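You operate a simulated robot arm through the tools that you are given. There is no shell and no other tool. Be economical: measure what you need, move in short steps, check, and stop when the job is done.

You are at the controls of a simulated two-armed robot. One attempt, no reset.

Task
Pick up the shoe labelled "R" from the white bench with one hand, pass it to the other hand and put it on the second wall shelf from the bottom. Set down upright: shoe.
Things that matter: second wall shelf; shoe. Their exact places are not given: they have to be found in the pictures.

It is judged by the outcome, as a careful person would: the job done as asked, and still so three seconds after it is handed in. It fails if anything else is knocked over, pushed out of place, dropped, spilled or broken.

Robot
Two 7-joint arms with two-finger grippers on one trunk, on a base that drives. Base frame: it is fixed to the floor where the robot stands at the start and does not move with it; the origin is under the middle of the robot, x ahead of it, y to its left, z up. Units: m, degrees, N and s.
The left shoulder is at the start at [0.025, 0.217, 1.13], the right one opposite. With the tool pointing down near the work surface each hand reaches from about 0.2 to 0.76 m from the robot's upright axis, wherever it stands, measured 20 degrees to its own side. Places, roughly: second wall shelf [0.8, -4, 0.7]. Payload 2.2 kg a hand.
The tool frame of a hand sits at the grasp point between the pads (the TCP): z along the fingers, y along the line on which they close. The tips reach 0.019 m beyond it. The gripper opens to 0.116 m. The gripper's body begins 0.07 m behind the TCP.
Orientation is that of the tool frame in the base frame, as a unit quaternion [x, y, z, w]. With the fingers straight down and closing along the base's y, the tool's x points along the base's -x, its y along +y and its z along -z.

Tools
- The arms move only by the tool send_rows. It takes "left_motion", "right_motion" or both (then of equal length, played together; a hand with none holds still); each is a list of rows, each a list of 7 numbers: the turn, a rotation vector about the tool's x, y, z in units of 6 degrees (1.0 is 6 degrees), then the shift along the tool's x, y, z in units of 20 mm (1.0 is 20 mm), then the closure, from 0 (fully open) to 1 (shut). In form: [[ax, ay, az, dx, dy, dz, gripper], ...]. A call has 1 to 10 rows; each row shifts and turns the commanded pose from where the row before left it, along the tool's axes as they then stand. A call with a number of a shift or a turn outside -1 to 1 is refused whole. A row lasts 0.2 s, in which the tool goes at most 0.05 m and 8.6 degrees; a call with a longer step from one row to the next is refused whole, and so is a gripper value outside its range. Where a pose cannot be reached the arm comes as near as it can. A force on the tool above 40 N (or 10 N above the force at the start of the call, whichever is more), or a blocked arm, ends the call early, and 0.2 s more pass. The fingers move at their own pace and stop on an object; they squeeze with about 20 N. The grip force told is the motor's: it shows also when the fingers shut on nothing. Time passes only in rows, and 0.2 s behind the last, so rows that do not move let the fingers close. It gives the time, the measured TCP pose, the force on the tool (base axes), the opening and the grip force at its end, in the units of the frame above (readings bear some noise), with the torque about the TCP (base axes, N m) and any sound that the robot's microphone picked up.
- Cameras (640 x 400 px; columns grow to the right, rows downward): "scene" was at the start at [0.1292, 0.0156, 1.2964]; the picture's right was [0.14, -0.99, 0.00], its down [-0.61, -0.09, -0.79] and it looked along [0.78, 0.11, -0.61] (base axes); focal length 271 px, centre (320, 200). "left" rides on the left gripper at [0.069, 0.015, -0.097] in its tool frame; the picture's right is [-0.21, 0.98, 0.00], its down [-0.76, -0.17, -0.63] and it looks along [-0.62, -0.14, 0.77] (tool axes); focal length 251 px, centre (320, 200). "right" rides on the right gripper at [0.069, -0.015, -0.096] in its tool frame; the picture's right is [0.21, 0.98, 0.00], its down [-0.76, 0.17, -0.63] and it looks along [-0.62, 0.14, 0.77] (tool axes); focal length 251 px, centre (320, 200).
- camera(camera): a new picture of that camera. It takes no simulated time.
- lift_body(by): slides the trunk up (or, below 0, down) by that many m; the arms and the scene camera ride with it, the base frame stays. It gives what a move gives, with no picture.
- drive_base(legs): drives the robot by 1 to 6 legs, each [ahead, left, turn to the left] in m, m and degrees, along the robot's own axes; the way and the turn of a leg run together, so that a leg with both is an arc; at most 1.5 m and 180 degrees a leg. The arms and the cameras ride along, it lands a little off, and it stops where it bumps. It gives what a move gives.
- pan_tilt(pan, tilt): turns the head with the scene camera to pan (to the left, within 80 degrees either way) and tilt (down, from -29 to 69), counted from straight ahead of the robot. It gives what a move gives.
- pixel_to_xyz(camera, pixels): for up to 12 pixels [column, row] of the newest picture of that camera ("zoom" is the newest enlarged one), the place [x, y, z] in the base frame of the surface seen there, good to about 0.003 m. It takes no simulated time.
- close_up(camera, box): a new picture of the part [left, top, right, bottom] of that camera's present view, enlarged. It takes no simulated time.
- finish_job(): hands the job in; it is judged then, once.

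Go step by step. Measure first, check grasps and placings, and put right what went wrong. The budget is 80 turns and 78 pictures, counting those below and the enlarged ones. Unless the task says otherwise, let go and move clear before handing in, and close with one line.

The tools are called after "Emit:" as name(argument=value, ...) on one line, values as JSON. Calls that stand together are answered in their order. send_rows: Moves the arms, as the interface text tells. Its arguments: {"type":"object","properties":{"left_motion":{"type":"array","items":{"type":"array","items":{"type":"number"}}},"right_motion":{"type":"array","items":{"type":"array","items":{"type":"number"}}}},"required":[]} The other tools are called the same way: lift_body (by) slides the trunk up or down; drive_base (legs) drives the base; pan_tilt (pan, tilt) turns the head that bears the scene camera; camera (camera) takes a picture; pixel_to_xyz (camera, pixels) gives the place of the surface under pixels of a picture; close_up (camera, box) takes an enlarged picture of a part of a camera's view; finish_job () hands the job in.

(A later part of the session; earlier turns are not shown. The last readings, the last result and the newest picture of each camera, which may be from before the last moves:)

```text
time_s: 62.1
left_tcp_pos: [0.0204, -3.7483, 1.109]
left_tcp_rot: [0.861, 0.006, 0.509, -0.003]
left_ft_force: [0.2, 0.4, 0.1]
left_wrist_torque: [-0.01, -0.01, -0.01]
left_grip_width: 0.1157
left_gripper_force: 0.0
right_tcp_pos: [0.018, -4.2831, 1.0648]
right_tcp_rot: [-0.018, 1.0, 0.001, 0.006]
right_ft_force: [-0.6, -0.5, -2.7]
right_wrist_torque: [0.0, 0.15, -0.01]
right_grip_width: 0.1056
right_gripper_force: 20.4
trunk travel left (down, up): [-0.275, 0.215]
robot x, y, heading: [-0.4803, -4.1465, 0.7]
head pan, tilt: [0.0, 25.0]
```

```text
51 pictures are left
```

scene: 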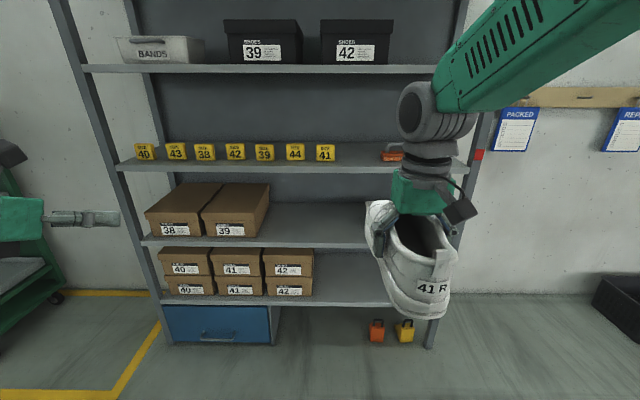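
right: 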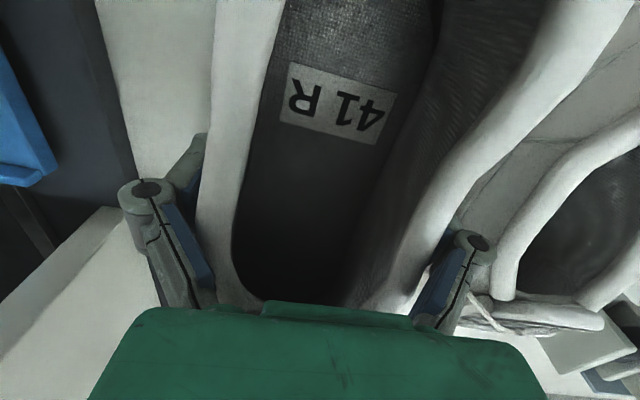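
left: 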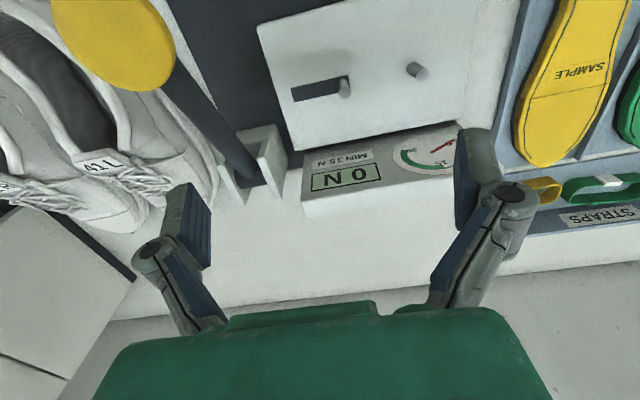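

Left hand is at 60 degrees and free of trouble. I finish the pitch to 80 degrees while easing the right hand 8 cm towards the middle.

Emit:
send_rows(left_motion=[[0, 0.5, 0, 0, 0, 0, 0], [0, 0.5, 0, 0, 0, 0, 0], [0, 0.5, 0, 0, 0, 0, 0], [0, 0.5, 0, 0, 0, 0, 0], [0, 0.5, 0, 0, 0, 0, 0], [0, 0.5, 0, 0, 0, 0, 0], [0, 0.33, 0, 0, 0, 0, 0], [0, 0, 0, 0, 0, 0, 0], [0, 0, 0, 0, 0, 0, 0], [0, 0, 0, 0, 0, 0, 0]], right_motion=[[0, 0, 0, 0, 0.3, 0, 1], [0, 0, 0, 0, 0.5, 0, 1], [0, 0, 0, 0, 0.6, 0, 1], [0, 0, 0, 0, 0.6, 0, 1], [0, 0, 0, 0, 0.6, 0, 1], [0, 0, 0, 0, 0.6, 0, 1], [0, 0, 0, 0, 0.5, 0, 1], [0, 0, 0, 0, 0.3, 0, 1], [0, 0, 0, 0, 0, 0, 1], [0, 0, 0, 0, 0, 0, 1]])

```text
time_s: 64.3
left_tcp_pos: [0.0273, -3.7784, 1.1061]
left_tcp_rot: [0.779, -0.018, 0.627, 0.019]
left_ft_force: [0.5, 0.6, 0.0]
left_wrist_torque: [0.0, 0.01, 0.0]
left_grip_width: 0.1159
left_gripper_force: 0.1
left hand out of reach, approached as far as the arm can: row 6, 7
right_tcp_pos: [0.014, -4.2031, 1.0642]
right_tcp_rot: [-0.018, 1.0, 0.0, 0.006]
right_ft_force: [-0.3, 0.0, -3.7]
right_wrist_torque: [0.01, 0.11, 0.02]
right_grip_width: 0.1059
right_gripper_force: 20.0
trunk travel left (down, up): [-0.275, 0.215]
robot x, y, heading: [-0.4779, -4.1474, 1.0]
head pan, tilt: [0.0, 25.0]
```

Left fingers now point forward, 12 degrees down. I move the right hand with the shoe 0.14 m further out, and the left hand inwards and back, staying behind the heel.

Emit:
send_rows(left_motion=[[0, 0, 0, 0, 0.3, -0.3, 0], [0, 0, 0, 0, 0.6, -0.3, 0], [0, 0, 0, 0, 0.9, -0.3, 0], [0, 0, 0, 0, 1, -0.3, 0], [0, 0, 0, 0, 1, -0.3, 0], [0, 0, 0, 0, 1, -0.3, 0], [0, 0, 0, 0, 1, -0.3, 0], [0, 0, 0, 0, 1, -0.3, 0], [0, 0, 0, 0, 1, 0, 0], [0, 0, 0, 0, 0.6, 0, 0]], right_motion=[[0, 0, 0, -0.3, 0, 0, 1], [0, 0, 0, -0.6, 0, 0, 1], [0, 0, 0, -0.8, 0, 0, 1], [0, 0, 0, -0.8, 0, 0, 1], [0, 0, 0, -0.8, 0, 0, 1], [0, 0, 0, -0.8, 0.2, 0, 1], [0, 0, 0, -0.8, 0.4, 0, 1], [0, 0, 0, -0.8, 0.4, 0, 1], [0, 0, 0, -0.8, 0.4, 0, 1], [0, 0, 0, -0.5, 0.3, 0, 1]])

Emit:
pan_tilt(pan=0, tilt=35)

Emit:
camera(camera="scene")

```text
time_s: 66.5
left_tcp_pos: [0.0166, -3.9341, 1.1238]
left_tcp_rot: [0.764, -0.025, 0.644, 0.025]
left_ft_force: [-0.3, -0.2, 1.2]
left_wrist_torque: [0.02, -0.03, 0.02]
left_grip_width: 0.1159
left_gripper_force: 0.1
left hand out of reach, approached as far as the arm can: row 1, 2, 3, 4, 5, 6, 7, 8
right_tcp_pos: [0.1548, -4.1657, 1.0647]
right_tcp_rot: [-0.018, 1.0, 0.001, 0.004]
right_ft_force: [0.0, -0.1, -3.7]
right_wrist_torque: [0.03, 0.14, 0.02]
right_grip_width: 0.1055
right_gripper_force: 19.8
trunk travel left (down, up): [-0.275, 0.215]
robot x, y, heading: [-0.4769, -4.1486, 0.6]
head pan, tilt: [0.0, 25.0]
```

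```text
time_s: 67.3
left_tcp_pos: [0.0157, -3.9332, 1.1244]
left_tcp_rot: [0.763, -0.025, 0.645, 0.024]
left_ft_force: [0.0, 0.0, 0.1]
left_wrist_torque: [0.0, 0.0, -0.01]
left_grip_width: 0.116
left_gripper_force: 0.0
right_tcp_pos: [0.1541, -4.1644, 1.0667]
right_tcp_rot: [-0.019, 1.0, 0.001, 0.006]
right_ft_force: [-0.7, -0.3, -3.0]
right_wrist_torque: [-0.02, 0.12, -0.02]
right_grip_width: 0.1058
right_gripper_force: 19.8
trunk travel left (down, up): [-0.275, 0.215]
robot x, y, heading: [-0.4775, -4.1479, 0.9]
head pan, tilt: [0.0, 35.0]
```

```text
50 pictures are left
```

scene: 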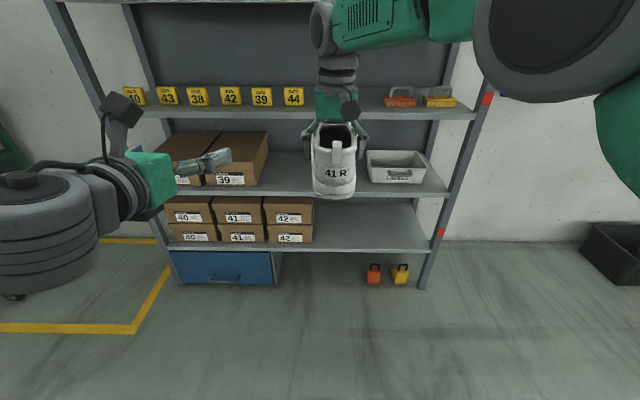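

The view is clear: shoe at (335,160), left hand at (180,165) to the left of it. I bring the left hand behind the heel: 0.23 m right, 5 cm down, a little more nose-down to stay within reach.

Emit:
send_rows(left_motion=[[0, -0.2, 0, -0.3, 0.5, 0, 0], [0, -0.2, 0, -0.3, 1, 0, 0], [0, -0.2, 0, -0.3, 1, 0, 0], [0, -0.2, 0, -0.3, 1, 0, 0], [0, 0, 0, -0.3, 1, 0, 0], [0, 0, 0, -0.3, 1, 0, 0], [0, 0, 0, -0.3, 1, 0, 0], [0, 0, 0, -0.3, 1, 0, 0], [0, 0, 0, -0.3, 1, 0, 0], [0, 0, 0, 0, 0.5, 0, 0]])

Emit:
camera(camera="scene")

```text
time_s: 69.5
left_tcp_pos: [-0.0094, -4.1134, 1.0715]
left_tcp_rot: [0.79, -0.026, 0.613, 0.024]
left_ft_force: [-0.5, -0.8, -0.4]
left_wrist_torque: [0.01, 0.0, 0.04]
left_grip_width: 0.1157
left_gripper_force: 0.1
right_tcp_pos: [0.153, -4.1675, 1.066]
right_tcp_rot: [-0.018, 1.0, 0.001, 0.007]
right_ft_force: [0.7, 0.6, -3.5]
right_wrist_torque: [0.01, 0.15, -0.02]
right_grip_width: 0.1059
right_gripper_force: 19.8
trunk travel left (down, up): [-0.275, 0.215]
robot x, y, heading: [-0.4785, -4.1487, 0.7]
head pan, tilt: [0.0, 35.0]
```

```text
49 pictures are left
```

scene: 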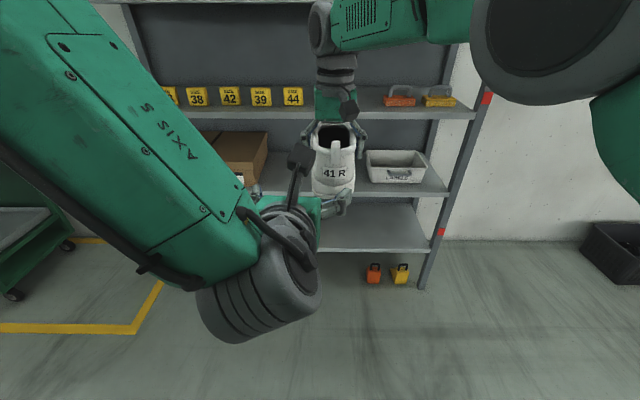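

The left hand is behind the heel, 5.6 cm too far left and yawed 4 degrees right. I align it with the shoe's axis and look through its camera.

Emit:
send_rows(left_motion=[[0.35, 0, 0, 0, 0.5, 0, 0], [0.35, 0, 0, 0, 0.6, 0, 0], [0.33, 0, 0, 0, 0.6, 0, 0], [0, 0, 0, 0, 0.6, 0, 0], [0, 0, 0, 0, 0.5, 0, 0], [0, 0, 0, 0, 0, 0, 0], [0, 0, 0, 0, 0, 0, 0]])

Emit:
camera(camera="left")

Emit:
camera(camera="scene")

```text
time_s: 71.1
left_tcp_pos: [-0.0066, -4.1652, 1.0779]
left_tcp_rot: [0.79, 0.016, 0.613, -0.016]
left_ft_force: [0.2, 0.3, 0.6]
left_wrist_torque: [0.0, -0.03, 0.01]
left_grip_width: 0.1158
left_gripper_force: 0.1
right_tcp_pos: [0.1547, -4.1654, 1.0657]
right_tcp_rot: [-0.018, 1.0, 0.001, 0.006]
right_ft_force: [-1.1, 0.4, -3.5]
right_wrist_torque: [0.03, 0.12, 0.06]
right_grip_width: 0.1055
right_gripper_force: 20.2
trunk travel left (down, up): [-0.275, 0.215]
robot x, y, heading: [-0.4799, -4.1467, 0.7]
head pan, tilt: [0.0, 35.0]
```

```text
48 pictures are left
```

left: 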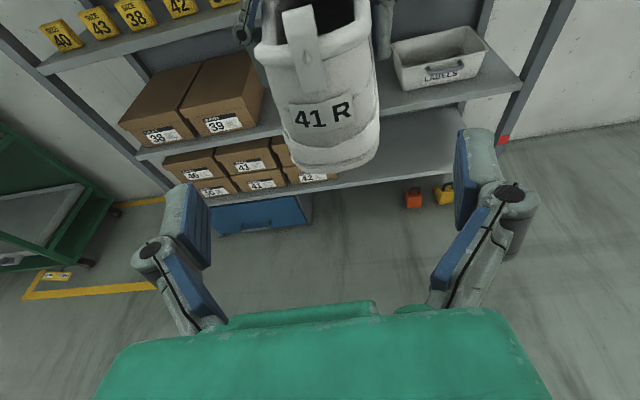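

```text
47 pictures are left
```

scene: 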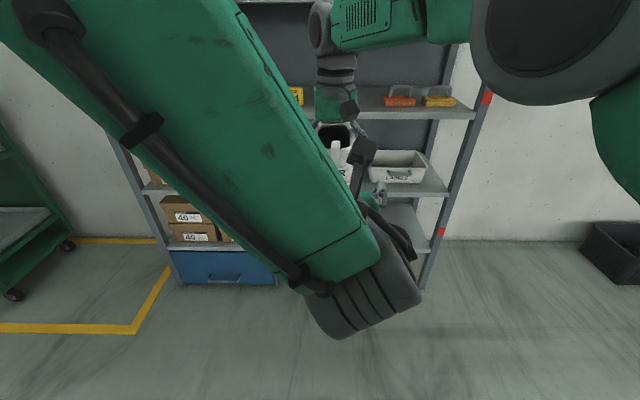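

The left camera shows the heel "41 R" centred between the fingers, at (320,110). I measure the heel to set the final approach.

Emit:
pixel_to_xyz(camera="left", pixels=[[320, 115], [335, 165], [325, 150], [265, 60], [375, 50], [285, 120], [375, 120], [300, 30], [305, 70]])

```text
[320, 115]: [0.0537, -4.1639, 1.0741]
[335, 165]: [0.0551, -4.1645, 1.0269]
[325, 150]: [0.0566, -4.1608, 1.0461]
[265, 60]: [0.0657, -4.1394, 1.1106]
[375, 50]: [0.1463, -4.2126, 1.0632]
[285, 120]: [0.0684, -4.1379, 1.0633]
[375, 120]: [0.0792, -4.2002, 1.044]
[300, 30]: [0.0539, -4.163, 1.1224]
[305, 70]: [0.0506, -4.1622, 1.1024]
```

The heel's back is at x 0.052, centred on y -4.168. I slide the left hand forward 12 cm so its fingers straddle the heel.

Emit:
send_rows(left_motion=[[0, 0, 0, 0.1, 0.2, 0.3, 0], [0, 0, 0, 0.1, 0.22, 0.6, 0], [0, 0, 0, 0.1, 0, 0.7, 0], [0, 0, 0, 0.1, 0, 0.7, 0], [0, 0, 0, 0.09, 0, 0.7, 0], [0, 0, 0, 0, 0, 0.7, 0], [0, 0, 0, 0, 0, 0.6, 0], [0, 0, 0, 0, 0, 0.5, 0], [0, 0, 0, 0, 0, 0, 0], [0, 0, 0, 0, 0, 0, 0]])

Emit:
camera(camera="left")

```text
time_s: 73.5
left_tcp_pos: [0.1005, -4.1509, 1.0999]
left_tcp_rot: [0.781, 0.053, 0.622, 0.0]
left_ft_force: [-1.3, -6.3, 0.3]
left_wrist_torque: [0.01, 0.08, 0.08]
left_grip_width: 0.1162
left_gripper_force: 0.0
right_tcp_pos: [0.1487, -4.1627, 1.067]
right_tcp_rot: [-0.018, 1.0, 0.002, 0.007]
right_ft_force: [2.0, 6.5, -3.2]
right_wrist_torque: [-0.26, 0.02, -0.43]
right_grip_width: 0.1058
right_gripper_force: 19.5
trunk travel left (down, up): [-0.275, 0.215]
robot x, y, heading: [-0.4737, -4.1438, 0.5]
head pan, tilt: [0.0, 35.0]
stopped in row 10 (left hand): the arm was blocked; the commanded pose is now the measured one
```

```text
46 pictures are left
```

left: 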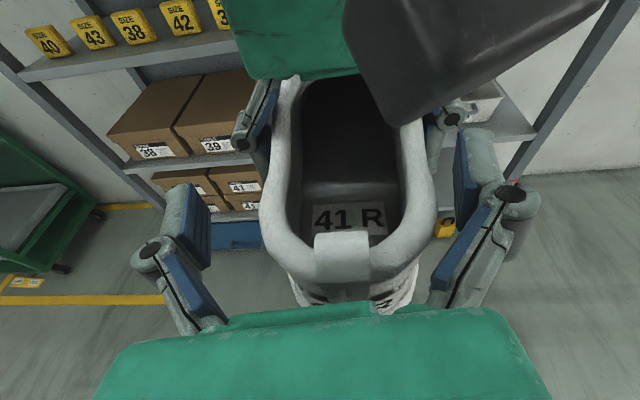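

The left arm was blocked: its hand rose to z 1.10, and the right hand's camera (dark block at (460,50)) is close in front of the left hand's camera, so they probably touched. I back off 5 cm and check.

Emit:
send_rows(left_motion=[[0, 0, 0, 0, 0, -0.6, 0], [0, 0, 0, 0, 0, -0.8, 0], [0, 0, 0, 0, 0, -0.8, 0], [0, 0, 0, 0, 0, -0.8, 0], [0, 0, 0, 0, 0, 0, 0], [0, 0, 0, 0, 0, 0, 0]])

Emit:
camera(camera="left")

Emit:
camera(camera="right")

Emit:
camera(camera="scene")

```text
time_s: 74.9
left_tcp_pos: [0.0467, -4.147, 1.1243]
left_tcp_rot: [0.779, 0.071, 0.622, 0.006]
left_ft_force: [1.2, 0.8, 0.2]
left_wrist_torque: [-0.04, -0.01, -0.02]
left_grip_width: 0.1161
left_gripper_force: 0.0
right_tcp_pos: [0.1485, -4.1658, 1.0671]
right_tcp_rot: [-0.018, 1.0, 0.001, 0.007]
right_ft_force: [-0.5, 0.5, -3.2]
right_wrist_torque: [0.03, 0.12, -0.01]
right_grip_width: 0.1072
right_gripper_force: 20.2
trunk travel left (down, up): [-0.275, 0.215]
robot x, y, heading: [-0.475, -4.1451, 0.6]
head pan, tilt: [0.0, 35.0]
```

```text
45 pictures are left
```

left: 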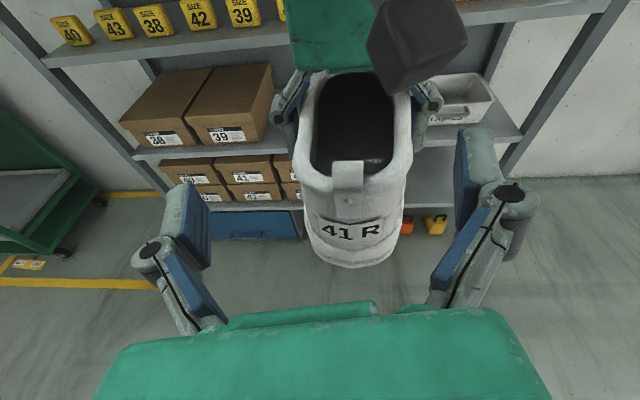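

```text
44 pictures are left
```

right: 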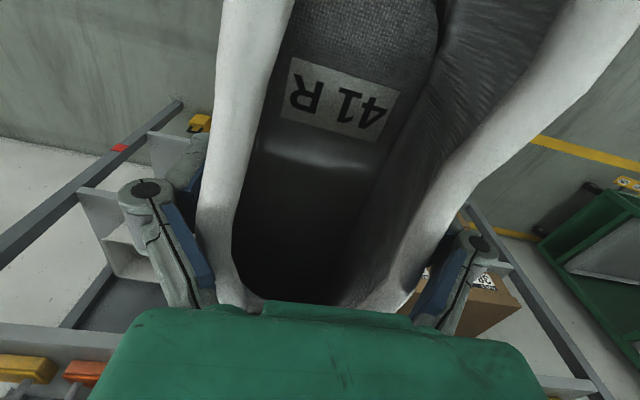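

```text
43 pictures are left
```

scene: 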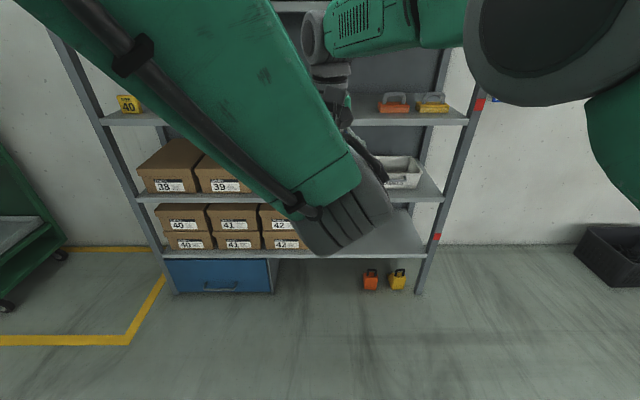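

Forces place the contact at about (0.085, z 1.105): the left hand's right finger brushed the heel because the left arm, crossing over, couldn't hold its pose. Turning the shoe's toe to the right suits both arms; I first draw the left hand back and yaw it right.

Emit:
send_rows(left_motion=[[0, 0, 0, 0, 0, -0.8, 0], [0, 0, 0, 0, 0, -0.8, 0], [-0.5, 0, 0, -0.4, 0, -0.4, 0], [-0.5, 0, 0, -0.4, 0, -0.4, 0], [-0.5, 0, 0, -0.5, 0, -0.4, 0], [-0.5, 0, 0, -0.5, 0, -0.4, 0], [-0.5, 0, 0, -0.5, 0, -0.4, 0], [-0.5, 0, 0, -0.5, 0, -0.4, 0], [-0.5, 0, 0, -0.3, 0, 0, 0], [0, 0, 0, 0, 0, 0, 0]])

Emit:
send_rows(right_motion=[[0, 0.13, 0.33, 0, 0, 0, 1], [0, 0.13, 0.4, 0, 0, 0, 1], [0, 0.14, 0.4, 0, 0, 0, 1], [0, 0.14, 0.4, 0, 0, 0, 1], [0, 0.14, 0.4, 0, 0, 0, 1], [0, 0.13, 0.4, 0, 0, 0, 1], [0, 0.13, 0.4, 0, 0, 0, 1], [0, 0.13, 0.4, 0, 0, 0, 1], [0, 0.13, 0.2, 0, 0, 0, 1], [0, 0, 0, 0, 0, 0, 1]])

Emit:
camera(camera="left")

```text
time_s: 77.1
left_tcp_pos: [-0.0481, -4.158, 1.0847]
left_tcp_rot: [0.762, -0.052, 0.628, 0.151]
left_ft_force: [-0.4, 0.1, -0.8]
left_wrist_torque: [0.03, 0.01, -0.03]
left_grip_width: 0.1161
left_gripper_force: 0.0
right_tcp_pos: [0.1493, -4.1636, 1.0674]
right_tcp_rot: [-0.018, 1.0, 0.001, 0.006]
right_ft_force: [0.0, 0.4, -3.9]
right_wrist_torque: [-0.01, 0.1, 0.01]
right_grip_width: 0.1068
right_gripper_force: 20.1
trunk travel left (down, up): [-0.275, 0.215]
robot x, y, heading: [-0.4791, -4.1493, 0.8]
head pan, tilt: [0.0, 35.0]
```

```text
time_s: 79.3
left_tcp_pos: [-0.047, -4.1574, 1.0817]
left_tcp_rot: [0.766, -0.048, 0.624, 0.149]
left_ft_force: [-0.3, -0.9, -0.7]
left_wrist_torque: [0.02, 0.0, 0.01]
left_grip_width: 0.1158
left_gripper_force: 0.0
right_tcp_pos: [0.1494, -4.1638, 1.0681]
right_tcp_rot: [0.155, 0.986, 0.002, -0.056]
right_ft_force: [-0.7, 0.6, -3.2]
right_wrist_torque: [-0.01, 0.1, 0.01]
right_grip_width: 0.1067
right_gripper_force: 20.0
trunk travel left (down, up): [-0.275, 0.215]
robot x, y, heading: [-0.4772, -4.1453, 0.7]
head pan, tilt: [0.0, 35.0]
```

```text
42 pictures are left
```

left: 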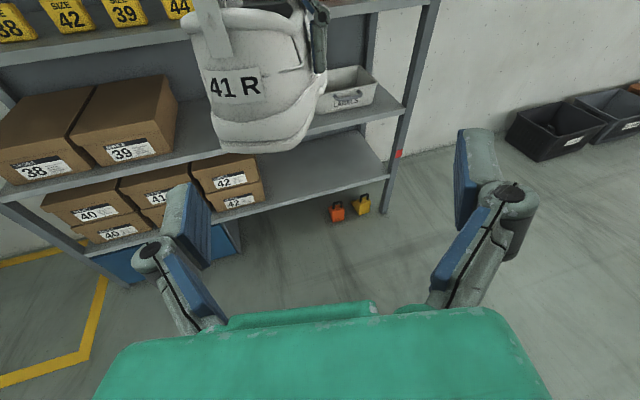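

Now shoe heading is (0.944,-0.305,-0.111) and the left fingers (0.942,-0.288,-0.178), nearly parallel; the left hand is rolled 9 degrees and 4 cm too far right. I correct both at a standoff behind the heel.

Emit:
send_rows(left_motion=[[0, 0, 0, 0.2, -0.6, 0, 0], [0, 0, 0, 0.2, -0.7, 0.3, 0], [0, 0, 0, 0.22, -0.7, 0.4, 0], [0, 0, 0, 0.22, -0.54, 0.4, 0], [0, 0, 0.5, 0, 0, 0.4, 0], [0, 0, 0.5, 0, 0, 0, 0], [0, 0, 0.5, 0, 0, 0, 0], [0, 0, 0, 0, 0, 0, 0], [0, 0, 0, 0, 0, 0, 0]])

Emit:
camera(camera="left")

```text
time_s: 81.3
left_tcp_pos: [-0.0044, -4.1205, 1.0719]
left_tcp_rot: [0.76, -0.125, 0.631, 0.092]
left_ft_force: [-0.3, -0.6, 0.5]
left_wrist_torque: [0.04, 0.02, -0.04]
left_grip_width: 0.116
left_gripper_force: 0.1
right_tcp_pos: [0.1504, -4.1642, 1.0682]
right_tcp_rot: [0.155, 0.986, 0.002, -0.055]
right_ft_force: [0.4, 0.3, -3.8]
right_wrist_torque: [0.03, 0.09, -0.02]
right_grip_width: 0.1066
right_gripper_force: 20.0
trunk travel left (down, up): [-0.275, 0.215]
robot x, y, heading: [-0.4795, -4.1507, 0.6]
head pan, tilt: [0.0, 35.0]
```

```text
41 pictures are left
```

left: 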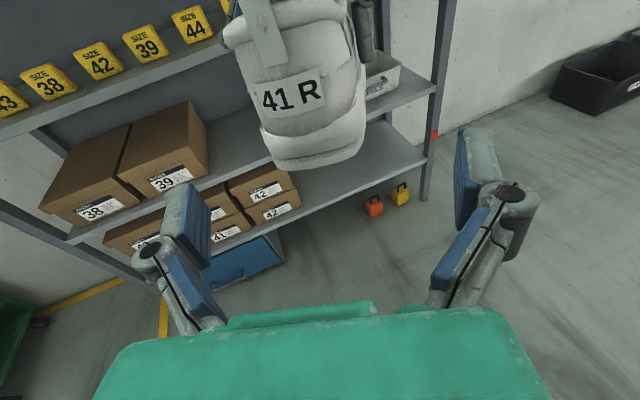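

Alignment now fits within 2–4 degrees. I measure the heel from here.

Emit:
pixel_to_xyz(camera="left", pixels=[[290, 95], [310, 160], [302, 120], [245, 70], [355, 70], [262, 130], [362, 130]])

```text
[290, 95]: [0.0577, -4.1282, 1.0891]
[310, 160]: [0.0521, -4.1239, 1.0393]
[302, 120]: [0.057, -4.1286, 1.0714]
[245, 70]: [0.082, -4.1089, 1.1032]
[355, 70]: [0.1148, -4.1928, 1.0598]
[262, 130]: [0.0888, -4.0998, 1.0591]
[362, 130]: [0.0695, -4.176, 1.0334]
```

The heel is centred on the approach line. I slide forward in two parts; first 7 cm.

Emit:
send_rows(left_motion=[[0, 0, 0, 0.2, -0.2, 0.3, 0], [0, 0, 0, 0.2, -0.2, 0.6, 0], [0, 0, 0, 0.2, 0, 0.7, 0], [0, 0, 0, 0.15, 0, 0.7, 0], [0, 0, 0, 0.1, 0, 0.7, 0], [0, 0, 0, 0, 0, 0.5, 0], [0, 0, 0, 0, 0, 0, 0]])

Emit:
camera(camera="left")

```text
time_s: 82.9
left_tcp_pos: [0.0674, -4.1354, 1.0751]
left_tcp_rot: [0.761, -0.125, 0.63, 0.092]
left_ft_force: [0.2, 0.6, 0.4]
left_wrist_torque: [0.0, -0.02, 0.01]
left_grip_width: 0.1159
left_gripper_force: 0.0
right_tcp_pos: [0.1507, -4.1634, 1.0678]
right_tcp_rot: [0.155, 0.986, 0.002, -0.055]
right_ft_force: [-0.6, 0.1, -4.0]
right_wrist_torque: [0.02, 0.1, 0.0]
right_grip_width: 0.1066
right_gripper_force: 20.2
trunk travel left (down, up): [-0.275, 0.215]
robot x, y, heading: [-0.4761, -4.1507, 0.7]
head pan, tilt: [0.0, 35.0]
```

```text
40 pictures are left
```

left: 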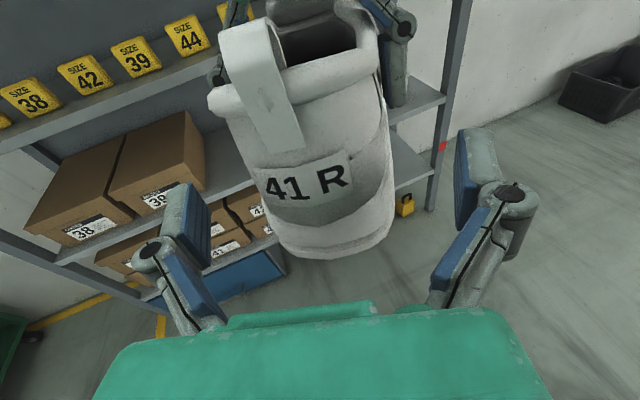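

Tracking is exact and the heel sits between the fingers. I go the remaining 4.5 cm.

Emit:
send_rows(left_motion=[[0, 0, 0, 0, 0, 0.3, 0], [0, 0, 0, 0, 0, 0.4, 0], [0, 0, 0, 0, 0, 0.4, 0], [0, 0, 0, 0, 0, 0.4, 0], [0, 0, 0, 0, 0, 0.4, 0], [0, 0, 0, 0, 0, 0.35, 0], [0, 0, 0, 0, 0, 0, 0], [0, 0, 0, 0, 0, 0, 0]])

Emit:
camera(camera="left")

Emit:
camera(camera="right")

```text
time_s: 84.7
left_tcp_pos: [0.1099, -4.1451, 1.0672]
left_tcp_rot: [0.761, -0.123, 0.63, 0.091]
left_ft_force: [-0.5, -0.7, 0.5]
left_wrist_torque: [-0.01, 0.02, 0.01]
left_grip_width: 0.1163
left_gripper_force: 0.1
right_tcp_pos: [0.1516, -4.1624, 1.0668]
right_tcp_rot: [0.155, 0.986, 0.002, -0.055]
right_ft_force: [0.3, -0.1, -2.6]
right_wrist_torque: [0.04, 0.12, -0.01]
right_grip_width: 0.1068
right_gripper_force: 20.4
trunk travel left (down, up): [-0.275, 0.215]
robot x, y, heading: [-0.4786, -4.1479, 0.5]
head pan, tilt: [0.0, 35.0]
```

```text
39 pictures are left
```

left: 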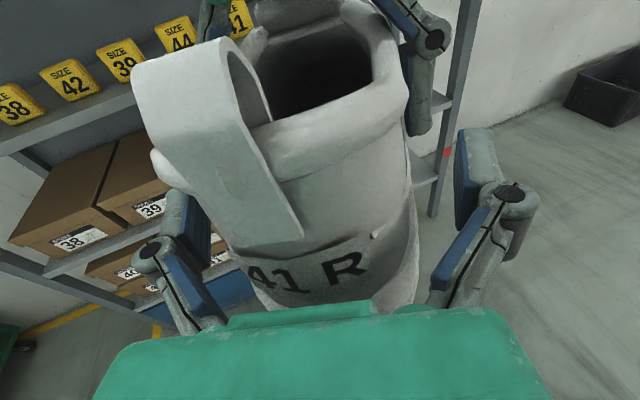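

```text
38 pictures are left
```

right: 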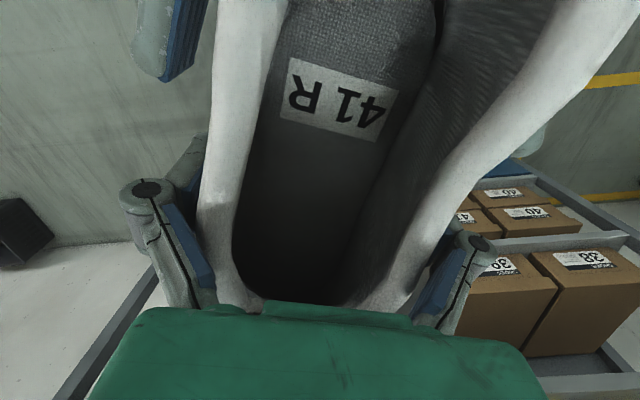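

The palm is just behind the heel and the fingers lie on both sides, clear of the right hand's fingers. I close the left hand.

Emit:
send_rows(left_motion=[[0, 0, 0, 0, 0, 0, 0.15], [0, 0, 0, 0, 0, 0, 0.3], [0, 0, 0, 0, 0, 0, 0.45], [0, 0, 0, 0, 0, 0, 0.6], [0, 0, 0, 0, 0, 0, 0.8], [0, 0, 0, 0, 0, 0, 1], [0, 0, 0, 0, 0, 0, 1], [0, 0, 0, 0, 0, 0, 1]], right_motion=[[0, 0, 0, 0, 0, 0, 1], [0, 0, 0, 0, 0, 0, 1], [0, 0, 0, 0, 0, 0, 1], [0, 0, 0, 0, 0, 0, 1], [0, 0, 0, 0, 0, 0, 1], [0, 0, 0, 0, 0, 0, 1], [0, 0, 0, 0, 0, 0, 1], [0, 0, 0, 0, 0, 0, 1]])

Emit:
camera(camera="left")

```text
time_s: 86.5
left_tcp_pos: [0.1096, -4.1472, 1.0667]
left_tcp_rot: [0.761, -0.124, 0.63, 0.092]
left_ft_force: [9.2, -0.9, 0.4]
left_wrist_torque: [-0.62, 0.35, -0.36]
left_grip_width: 0.0925
left_gripper_force: 19.7
right_tcp_pos: [0.1506, -4.1631, 1.0693]
right_tcp_rot: [0.155, 0.986, 0.002, -0.056]
right_ft_force: [-9.9, 1.9, -3.0]
right_wrist_torque: [0.66, -0.21, 0.44]
right_grip_width: 0.1063
right_gripper_force: 19.5
trunk travel left (down, up): [-0.275, 0.215]
robot x, y, heading: [-0.4744, -4.1455, 0.9]
head pan, tilt: [0.0, 35.0]
```

```text
37 pictures are left
```

left: 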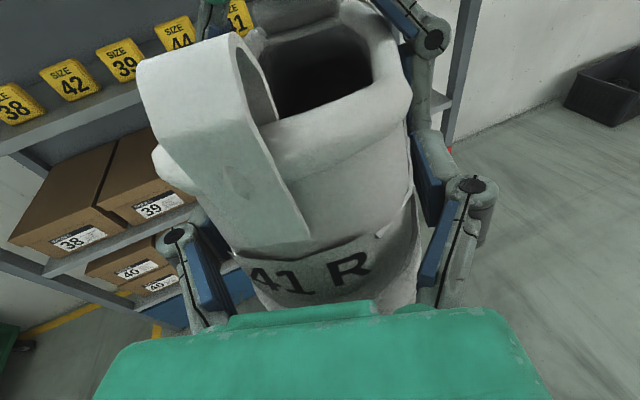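

The left hand holds the heel at 0.0925 m with 19.7 N. I open the right hand, which stays straddling the shoe, and check that the shoe does not sag.

Emit:
send_rows(left_motion=[[0, 0, 0, 0, 0, 0, 1], [0, 0, 0, 0, 0, 0, 1]], right_motion=[[0, 0, 0, 0, 0, 0, 0.04], [0, 0, 0, 0, 0, 0, 0]])

Emit:
camera(camera="left")

Emit:
camera(camera="right")

```text
time_s: 87.1
left_tcp_pos: [0.1083, -4.1471, 1.0683]
left_tcp_rot: [0.761, -0.125, 0.63, 0.092]
left_ft_force: [-0.4, -0.6, -0.3]
left_wrist_torque: [0.07, 0.25, -0.01]
left_grip_width: 0.0926
left_gripper_force: 20.0
right_tcp_pos: [0.1505, -4.1631, 1.0673]
right_tcp_rot: [0.154, 0.986, 0.002, -0.056]
right_ft_force: [-0.4, 0.5, -1.1]
right_wrist_torque: [0.04, -0.01, 0.02]
right_grip_width: 0.116
right_gripper_force: 0.1
trunk travel left (down, up): [-0.275, 0.215]
robot x, y, heading: [-0.4763, -4.1472, 1.0]
head pan, tilt: [0.0, 35.0]
```

```text
36 pictures are left
```

left: 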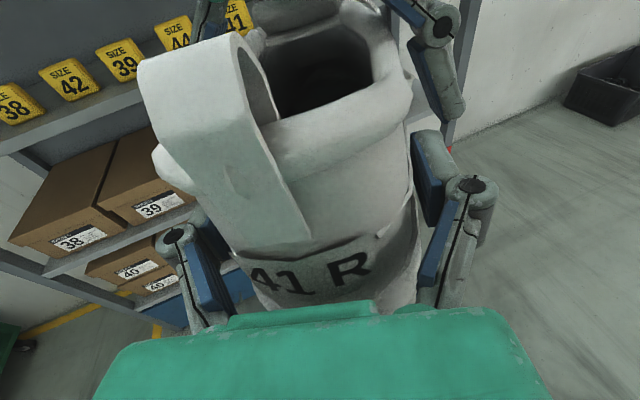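

```text
35 pictures are left
```

right: 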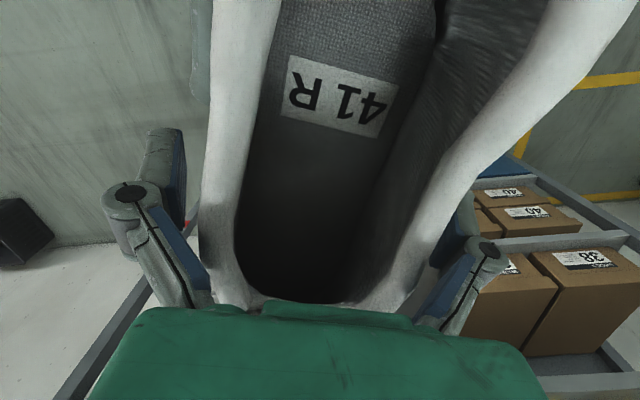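

The shoe hasn't moved visibly. I wait a second more to see that the left hand carries it stably.

Emit:
send_rows(left_motion=[[0, 0, 0, 0, 0, 0, 1], [0, 0, 0, 0, 0, 0, 1], [0, 0, 0, 0, 0, 0, 1], [0, 0, 0, 0, 0, 0, 1], [0, 0, 0, 0, 0, 0, 1]], right_motion=[[0, 0, 0, 0, 0, 0, 0], [0, 0, 0, 0, 0, 0, 0], [0, 0, 0, 0, 0, 0, 0], [0, 0, 0, 0, 0, 0, 0], [0, 0, 0, 0, 0, 0, 0]])

Emit:
camera(camera="right")

```text
time_s: 88.3
left_tcp_pos: [0.1106, -4.145, 1.0676]
left_tcp_rot: [0.76, -0.123, 0.631, 0.091]
left_ft_force: [-0.3, -0.5, 0.8]
left_wrist_torque: [0.08, 0.21, 0.0]
left_grip_width: 0.0927
left_gripper_force: 19.9
right_tcp_pos: [0.1509, -4.1626, 1.0686]
right_tcp_rot: [0.155, 0.986, 0.001, -0.056]
right_ft_force: [0.4, -0.5, 0.4]
right_wrist_torque: [-0.01, 0.0, 0.0]
right_grip_width: 0.1157
right_gripper_force: 0.0
trunk travel left (down, up): [-0.275, 0.215]
robot x, y, heading: [-0.4777, -4.1464, 0.9]
head pan, tilt: [0.0, 35.0]
```

```text
34 pictures are left
```

right: 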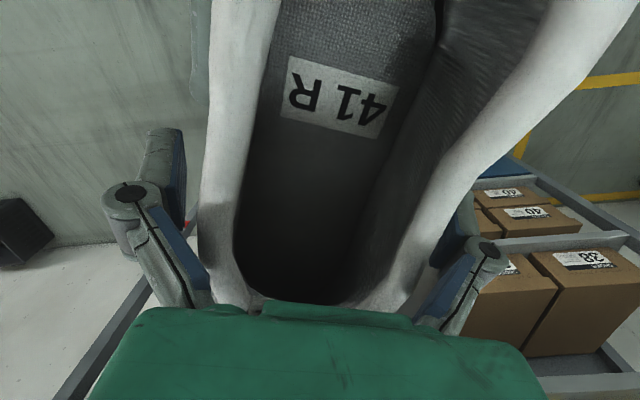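

The left hand holds it with 0.23 N m of torque and no sag. I lift the right hand straight off along its own axis.

Emit:
send_rows(right_motion=[[0, 0, 0, 0, 0, -0.3, 0], [0, 0, 0, 0, 0, -0.6, 0], [0, 0, 0, 0, 0, -0.8, 0], [0, 0, 0, 0, 0, -0.8, 0], [0, 0, 0, 0, 0, -0.8, 0], [0, 0, 0, 0, 0, -0.8, 0], [0, 0, 0, 0, 0, -0.8, 0], [0, 0, 0, 0, 0, -0.8, 0], [0, 0, 0, 0, 0, -0.8, 0], [0, 0, 0, 0, 0, -0.5, 0]])

Emit:
camera(camera="right")

```text
time_s: 90.5
left_tcp_pos: [0.1087, -4.1468, 1.0663]
left_tcp_rot: [0.761, -0.124, 0.63, 0.091]
left_ft_force: [-0.1, 0.3, 0.6]
left_wrist_torque: [0.08, 0.26, -0.02]
left_grip_width: 0.0925
left_gripper_force: 20.2
right_tcp_pos: [0.1283, -4.1826, 1.1917]
right_tcp_rot: [0.155, 0.986, 0.003, -0.056]
right_ft_force: [0.3, -0.7, 0.5]
right_wrist_torque: [-0.01, 0.02, 0.02]
right_grip_width: 0.1163
right_gripper_force: 0.0
right hand out of reach, approached as far as the arm can: row 4, 5, 6, 7, 8, 9, 10
trunk travel left (down, up): [-0.275, 0.215]
robot x, y, heading: [-0.4808, -4.1445, 0.8]
head pan, tilt: [0.0, 35.0]
```

```text
33 pictures are left
```

right: 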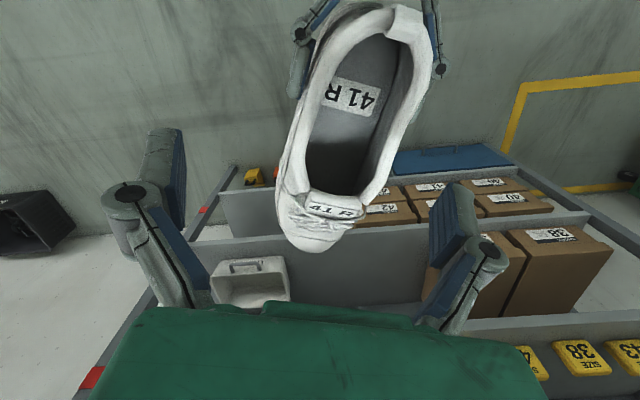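

The shoe is solely in the left hand, well held. I take the right hand away to the right and back.

Emit:
send_rows(right_motion=[[0, 0, 0, 0, -0.6, 0, 0], [0, 0, 0, 0, -1, 0, 0], [0, 0, 0, 0, -1, 0, 0], [0, 0, 0, 0, -1, 0, 0], [0, 0, 0, 0, -1, 0, 0], [0, 0, 0, 0, -1, 0, 0], [0, 0, 0, 0, -1, 0, 0], [0, 0, 0, 0, -1, 0, 0], [0, 0, 0, 0, -1, 0, 0], [0, 0, 0, 0, -1, 0, 0]])

Emit:
send_rows(right_motion=[[0, 0, 0, 0.6, -0.6, 0.3, 0], [0, 0, 0, 0.8, -0.6, 0.5, 0], [0, 0, 0, 0.8, -0.6, 0.5, 0], [0, 0, 0, 0.8, -0.6, 0.5, 0], [0, 0, 0, 0.8, -0.6, 0.5, 0], [0, 0, 0, 0.8, 0, 0.5, 0], [0, 0, 0, 0.8, 0, 0.5, 0], [0, 0, 0, 0.8, 0, 0.5, 0]])

Emit:
camera(camera="scene")

```text
time_s: 92.7
left_tcp_pos: [0.1086, -4.149, 1.0676]
left_tcp_rot: [0.761, -0.125, 0.631, 0.091]
left_ft_force: [0.0, -0.5, 0.0]
left_wrist_torque: [0.11, 0.21, -0.01]
left_grip_width: 0.0922
left_gripper_force: 19.5
right_tcp_pos: [0.0673, -4.3678, 1.1927]
right_tcp_rot: [0.155, 0.986, 0.003, -0.055]
right_ft_force: [0.5, -0.4, 0.2]
right_wrist_torque: [0.01, -0.01, -0.04]
right_grip_width: 0.1161
right_gripper_force: 0.0
trunk travel left (down, up): [-0.275, 0.215]
robot x, y, heading: [-0.4772, -4.1469, 0.7]
head pan, tilt: [0.0, 35.0]
```

```text
time_s: 94.5
left_tcp_pos: [0.1082, -4.1479, 1.0672]
left_tcp_rot: [0.761, -0.124, 0.631, 0.091]
left_ft_force: [0.1, 0.5, -0.3]
left_wrist_torque: [0.09, 0.26, -0.05]
left_grip_width: 0.092
left_gripper_force: 19.5
right_tcp_pos: [-0.0774, -4.3853, 1.1315]
right_tcp_rot: [0.155, 0.986, 0.003, -0.055]
right_ft_force: [-0.3, -0.7, 0.2]
right_wrist_torque: [0.03, -0.04, 0.01]
right_grip_width: 0.116
right_gripper_force: 0.1
trunk travel left (down, up): [-0.275, 0.215]
robot x, y, heading: [-0.4745, -4.1464, 0.8]
head pan, tilt: [0.0, 35.0]
```

```text
32 pictures are left
```

scene: 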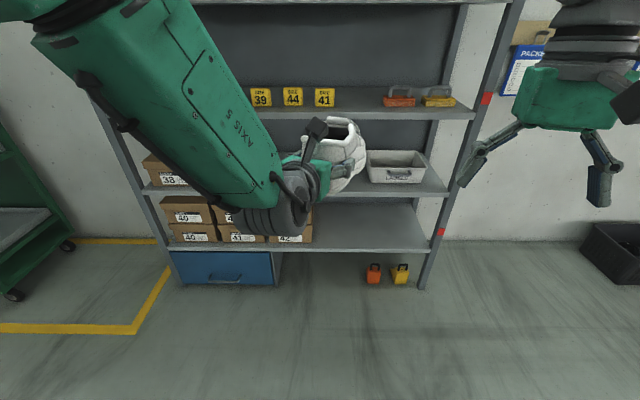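

The shoe rides steadily in the left hand at (340,150). I measure the tray and boxes for the free gap, and bring the shoe to the left arm's side while turning its toe straight ahead.

Emit:
pixel_to_xyz(camera="scene", pixels=[[370, 180], [368, 155], [425, 182], [395, 187], [350, 190], [400, 105], [400, 118]])

Emit:
send_rows(left_motion=[[0.2, 0, 0, 0, -0.4, 0, 1], [0.3, 0, 0, 0, -0.7, 0, 1], [0.3, 0, 0, 0, -0.8, 0, 1], [0.3, 0, 0, 0, -0.8, 0, 1], [0.3, 0, 0, 0, -0.8, 0, 1], [0.3, 0, 0, 0, -0.8, 0, 1], [0.3, 0, 0, 0, -0.8, 0, 1], [0.3, 0, 0, 0, -0.8, 0, 1], [0.3, 0, 0, 0, -0.6, 0, 1], [0.2, 0, 0, 0, -0.4, 0, 1]])

Emit:
camera(camera="scene")

```text
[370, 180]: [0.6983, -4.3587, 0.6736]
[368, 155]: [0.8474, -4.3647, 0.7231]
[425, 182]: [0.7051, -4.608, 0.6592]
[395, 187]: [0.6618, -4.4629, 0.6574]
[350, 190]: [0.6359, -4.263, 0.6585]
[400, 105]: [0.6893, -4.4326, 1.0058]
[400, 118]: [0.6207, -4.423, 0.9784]
```

```text
time_s: 96.7
left_tcp_pos: [0.1337, -4.0135, 1.074]
left_tcp_rot: [0.766, -0.031, 0.641, -0.021]
left_ft_force: [-0.3, -0.1, -4.3]
left_wrist_torque: [0.0, 0.25, 0.01]
left_grip_width: 0.0919
left_gripper_force: 19.9
right_tcp_pos: [-0.0769, -4.3843, 1.1304]
right_tcp_rot: [0.155, 0.986, 0.001, -0.055]
right_ft_force: [0.2, -0.3, 0.6]
right_wrist_torque: [0.01, 0.0, 0.0]
right_grip_width: 0.1161
right_gripper_force: 0.1
trunk travel left (down, up): [-0.275, 0.215]
robot x, y, heading: [-0.4745, -4.1497, 0.9]
head pan, tilt: [0.0, 35.0]
```

```text
31 pictures are left
```

scene: 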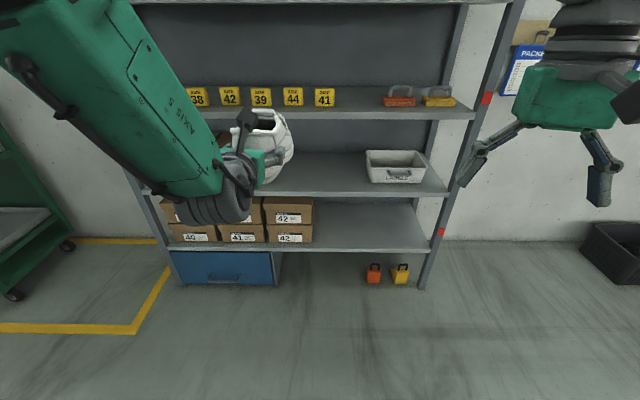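

The free gap is y -3.87 to -4.36; I'll aim for y -4.11. The hand is rolled about 2.4 degrees and the shoe nose-down about 6 degrees; I level it and check reach.

Emit:
send_rows(left_motion=[[0, 0.2, -0.1, 0, 0, 0, 1], [0, 0.2, -0.1, 0, 0, 0, 1], [0, 0.2, -0.1, 0, 0, 0, 1], [0, 0.2, -0.1, 0, 0, 0, 1], [0, 0.17, 0, 0, 0, 0, 1], [0, 0, 0, 0, 0, 0, 1], [0, 0, 0, 0, 0, 0, 1]])

Emit:
close_up(camera="scene", box=[180, 60, 380, 240])

Emit:
camera(camera="left")

```text
time_s: 98.3
left_tcp_pos: [0.134, -4.0127, 1.0733]
left_tcp_rot: [0.733, -0.016, 0.68, -0.006]
left_ft_force: [-0.4, 0.2, -3.3]
left_wrist_torque: [0.01, 0.29, -0.01]
left_grip_width: 0.0922
left_gripper_force: 19.9
right_tcp_pos: [-0.0763, -4.3842, 1.132]
right_tcp_rot: [0.155, 0.986, 0.002, -0.056]
right_ft_force: [1.0, 0.4, -0.4]
right_wrist_torque: [-0.02, -0.01, 0.02]
right_grip_width: 0.116
right_gripper_force: 0.1
trunk travel left (down, up): [-0.275, 0.215]
robot x, y, heading: [-0.4776, -4.1493, 0.8]
head pan, tilt: [0.0, 35.0]
```

```text
2.22 times, centred on (280, 150) of scene
```

zoom: 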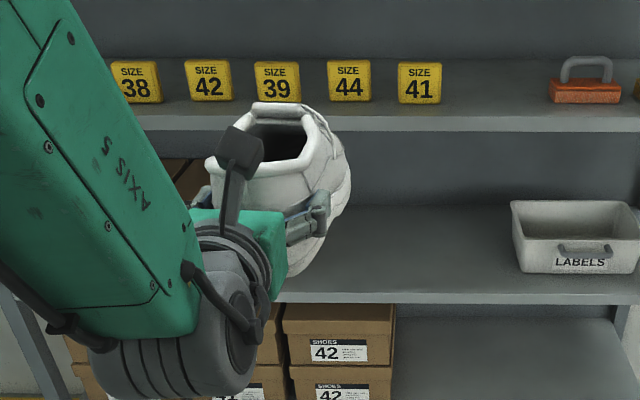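

```text
29 pictures are left
```

left: 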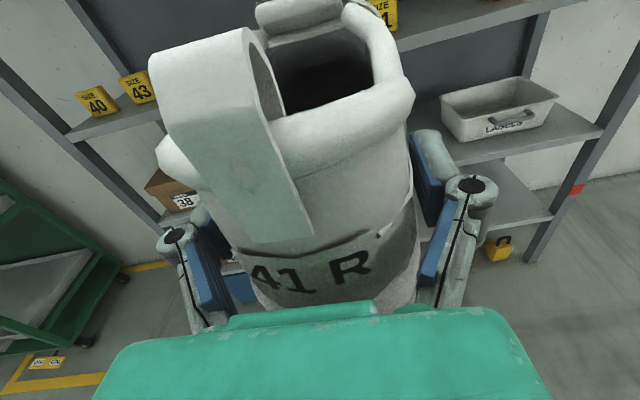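

The shoe is now level and unslipped. I lower the trunk 0.27 m, then shift the base right 0.095 m and closer by 0.2 m.

Emit:
lift_body(by=-0.27)

Emit:
drive_base(legs=[[0, -0.095, -0.8], [0.2, 0, 0]])

Emit:
send_rows(left_motion=[[0, 0, 0, -0.3, 0, 0, 1], [0, 0, 0, -0.5, 0, 0, 1], [0, 0, 0, -0.5, 0, 0, 1], [0, 0, 0, -0.5, 0, 0, 1], [0, 0, 0, -0.5, 0, 0, 1], [0, 0, 0, -0.3, 0, 0, 1], [0, 0, 0, 0, 0, 0, 1], [0, 0, 0, 0, 0, 0, 1], [0, 0, 0, 0, 0, 0, 1], [0, 0, 0, 0, 0, 0, 1]])

Emit:
camera(camera="scene")

Emit:
camera(camera="left")

```text
time_s: 101.0
left_tcp_pos: [0.1335, -4.0128, 0.804]
left_tcp_rot: [0.733, -0.015, 0.68, -0.007]
left_ft_force: [0.1, -0.4, -3.6]
left_wrist_torque: [0.05, 0.27, -0.01]
left_grip_width: 0.0918
left_gripper_force: 20.5
right_tcp_pos: [-0.0773, -4.3839, 0.8616]
right_tcp_rot: [0.155, 0.986, 0.003, -0.056]
right_ft_force: [0.2, -0.4, 0.7]
right_wrist_torque: [-0.02, 0.0, -0.02]
right_grip_width: 0.116
right_gripper_force: 0.0
trunk travel left (down, up): [-0.005, 0.485]
robot x, y, heading: [-0.4793, -4.1477, 0.8]
head pan, tilt: [0.0, 35.0]
```

```text
time_s: 103.3
left_tcp_pos: [0.3397, -4.1382, 0.804]
left_tcp_rot: [0.733, -0.031, 0.679, -0.004]
left_ft_force: [0.5, -1.3, -2.9]
left_wrist_torque: [0.01, 0.25, 0.01]
left_grip_width: 0.0918
left_gripper_force: 19.4
right_tcp_pos: [0.1226, -4.5033, 0.8572]
right_tcp_rot: [0.165, 0.985, 0.01, -0.057]
right_ft_force: [0.6, -1.1, -0.4]
right_wrist_torque: [0.07, 0.01, -0.01]
right_grip_width: 0.1162
right_gripper_force: 0.0
trunk travel left (down, up): [-0.005, 0.485]
robot x, y, heading: [-0.274, -4.2472, -0.2]
head pan, tilt: [0.0, 35.0]
```

```text
time_s: 105.5
left_tcp_pos: [0.3362, -4.1154, 0.7544]
left_tcp_rot: [0.734, -0.005, 0.679, 0.001]
left_ft_force: [-0.3, -1.3, -3.4]
left_wrist_torque: [0.0, 0.3, 0.06]
left_grip_width: 0.0919
left_gripper_force: 19.8
right_tcp_pos: [0.12, -4.4965, 0.8626]
right_tcp_rot: [0.166, 0.984, 0.005, -0.056]
right_ft_force: [0.3, -1.1, -0.2]
right_wrist_torque: [0.09, 0.01, -0.05]
right_grip_width: 0.1159
right_gripper_force: 0.0
trunk travel left (down, up): [-0.005, 0.485]
robot x, y, heading: [-0.2707, -4.2494, -0.4]
head pan, tilt: [0.0, 35.0]
```

```text
28 pictures are left
```

scene: 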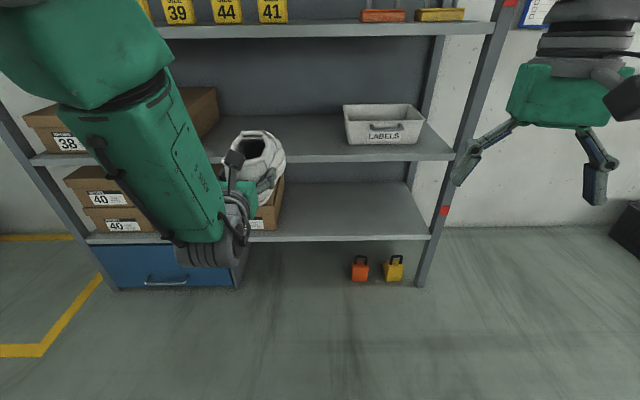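

```text
27 pictures are left
```

left: 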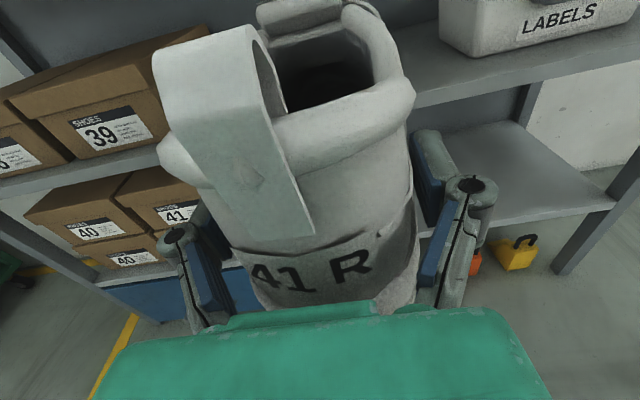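

Shoe is level at about 4.5 cm over shelf height, y -4.115, between the boxes and tray. I drive 0.2 m ahead so that the toe enters over the shelf, and check.

Emit:
drive_base(legs=[[0.2, 0, 0.3]])

Emit:
send_rows(left_motion=[[0, 0, 0, 0, 0, 0, 1], [0, 0, 0, 0, 0, 0, 1], [0, 0, 0, 0, 0, 0, 1], [0, 0, 0, 0, 0, 0, 1]])

Emit:
camera(camera="scene")

Emit:
camera(camera="right")

```text
time_s: 107.2
left_tcp_pos: [0.5356, -4.1111, 0.7532]
left_tcp_rot: [0.734, -0.005, 0.679, 0.005]
left_ft_force: [0.3, -0.7, -2.7]
left_wrist_torque: [0.03, 0.28, 0.03]
left_grip_width: 0.0916
left_gripper_force: 19.7
right_tcp_pos: [0.3223, -4.4895, 0.863]
right_tcp_rot: [0.166, 0.985, 0.002, -0.056]
right_ft_force: [0.5, -0.7, 0.7]
right_wrist_torque: [0.04, 0.07, 0.01]
right_grip_width: 0.1161
right_gripper_force: 0.1
trunk travel left (down, up): [-0.005, 0.485]
robot x, y, heading: [-0.0726, -4.2495, -0.5]
head pan, tilt: [0.0, 35.0]
```

```text
time_s: 108.2
left_tcp_pos: [0.5359, -4.1009, 0.7538]
left_tcp_rot: [0.733, 0.002, 0.68, 0.008]
left_ft_force: [-1.2, 0.7, -2.3]
left_wrist_torque: [0.01, 0.27, -0.01]
left_grip_width: 0.0918
left_gripper_force: 20.1
right_tcp_pos: [0.3193, -4.4814, 0.8657]
right_tcp_rot: [0.165, 0.985, -0.003, -0.053]
right_ft_force: [0.0, 0.6, -0.4]
right_wrist_torque: [0.0, -0.02, -0.01]
right_grip_width: 0.116
right_gripper_force: 0.0
trunk travel left (down, up): [-0.005, 0.485]
robot x, y, heading: [-0.0731, -4.2476, -0.3]
head pan, tilt: [0.0, 35.0]
```

```text
26 pictures are left
```

scene: 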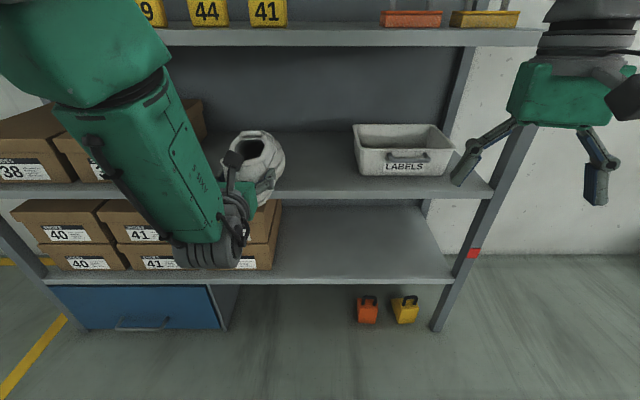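

```text
25 pictures are left
```

right: 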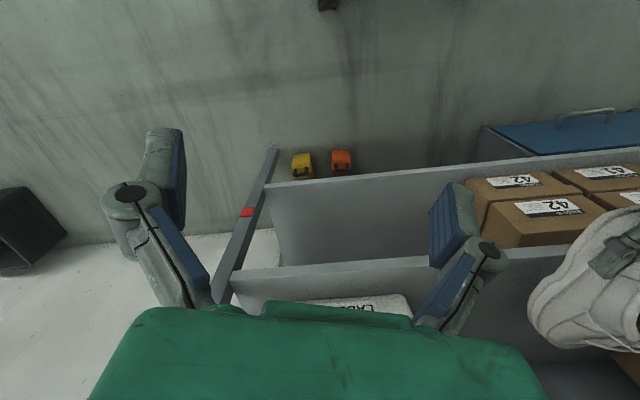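

The toe has just crossed the shelf's front edge. I measure the sole with the right camera to know the clearance.

Emit:
pixel_to_xyz(camera="right", pixels=[[535, 310], [545, 290], [570, 250], [600, 225], [630, 212], [560, 340], [590, 345], [530, 300]])

Emit:
pixel_to_xyz(camera="scene", pixels=[[280, 150], [283, 170], [275, 190], [270, 200], [320, 185], [170, 190], [210, 175], [355, 170]])

```text
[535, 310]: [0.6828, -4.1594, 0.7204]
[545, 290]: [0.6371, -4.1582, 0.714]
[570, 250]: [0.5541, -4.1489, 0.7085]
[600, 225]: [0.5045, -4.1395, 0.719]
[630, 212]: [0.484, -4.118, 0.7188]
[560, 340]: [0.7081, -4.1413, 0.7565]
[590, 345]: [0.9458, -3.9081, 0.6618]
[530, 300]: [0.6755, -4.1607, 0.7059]
```

```text
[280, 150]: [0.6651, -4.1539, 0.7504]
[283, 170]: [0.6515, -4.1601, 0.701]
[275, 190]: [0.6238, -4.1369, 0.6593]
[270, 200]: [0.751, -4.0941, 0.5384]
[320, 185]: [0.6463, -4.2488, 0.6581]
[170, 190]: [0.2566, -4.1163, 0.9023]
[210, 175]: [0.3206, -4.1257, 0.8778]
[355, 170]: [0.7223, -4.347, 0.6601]
```

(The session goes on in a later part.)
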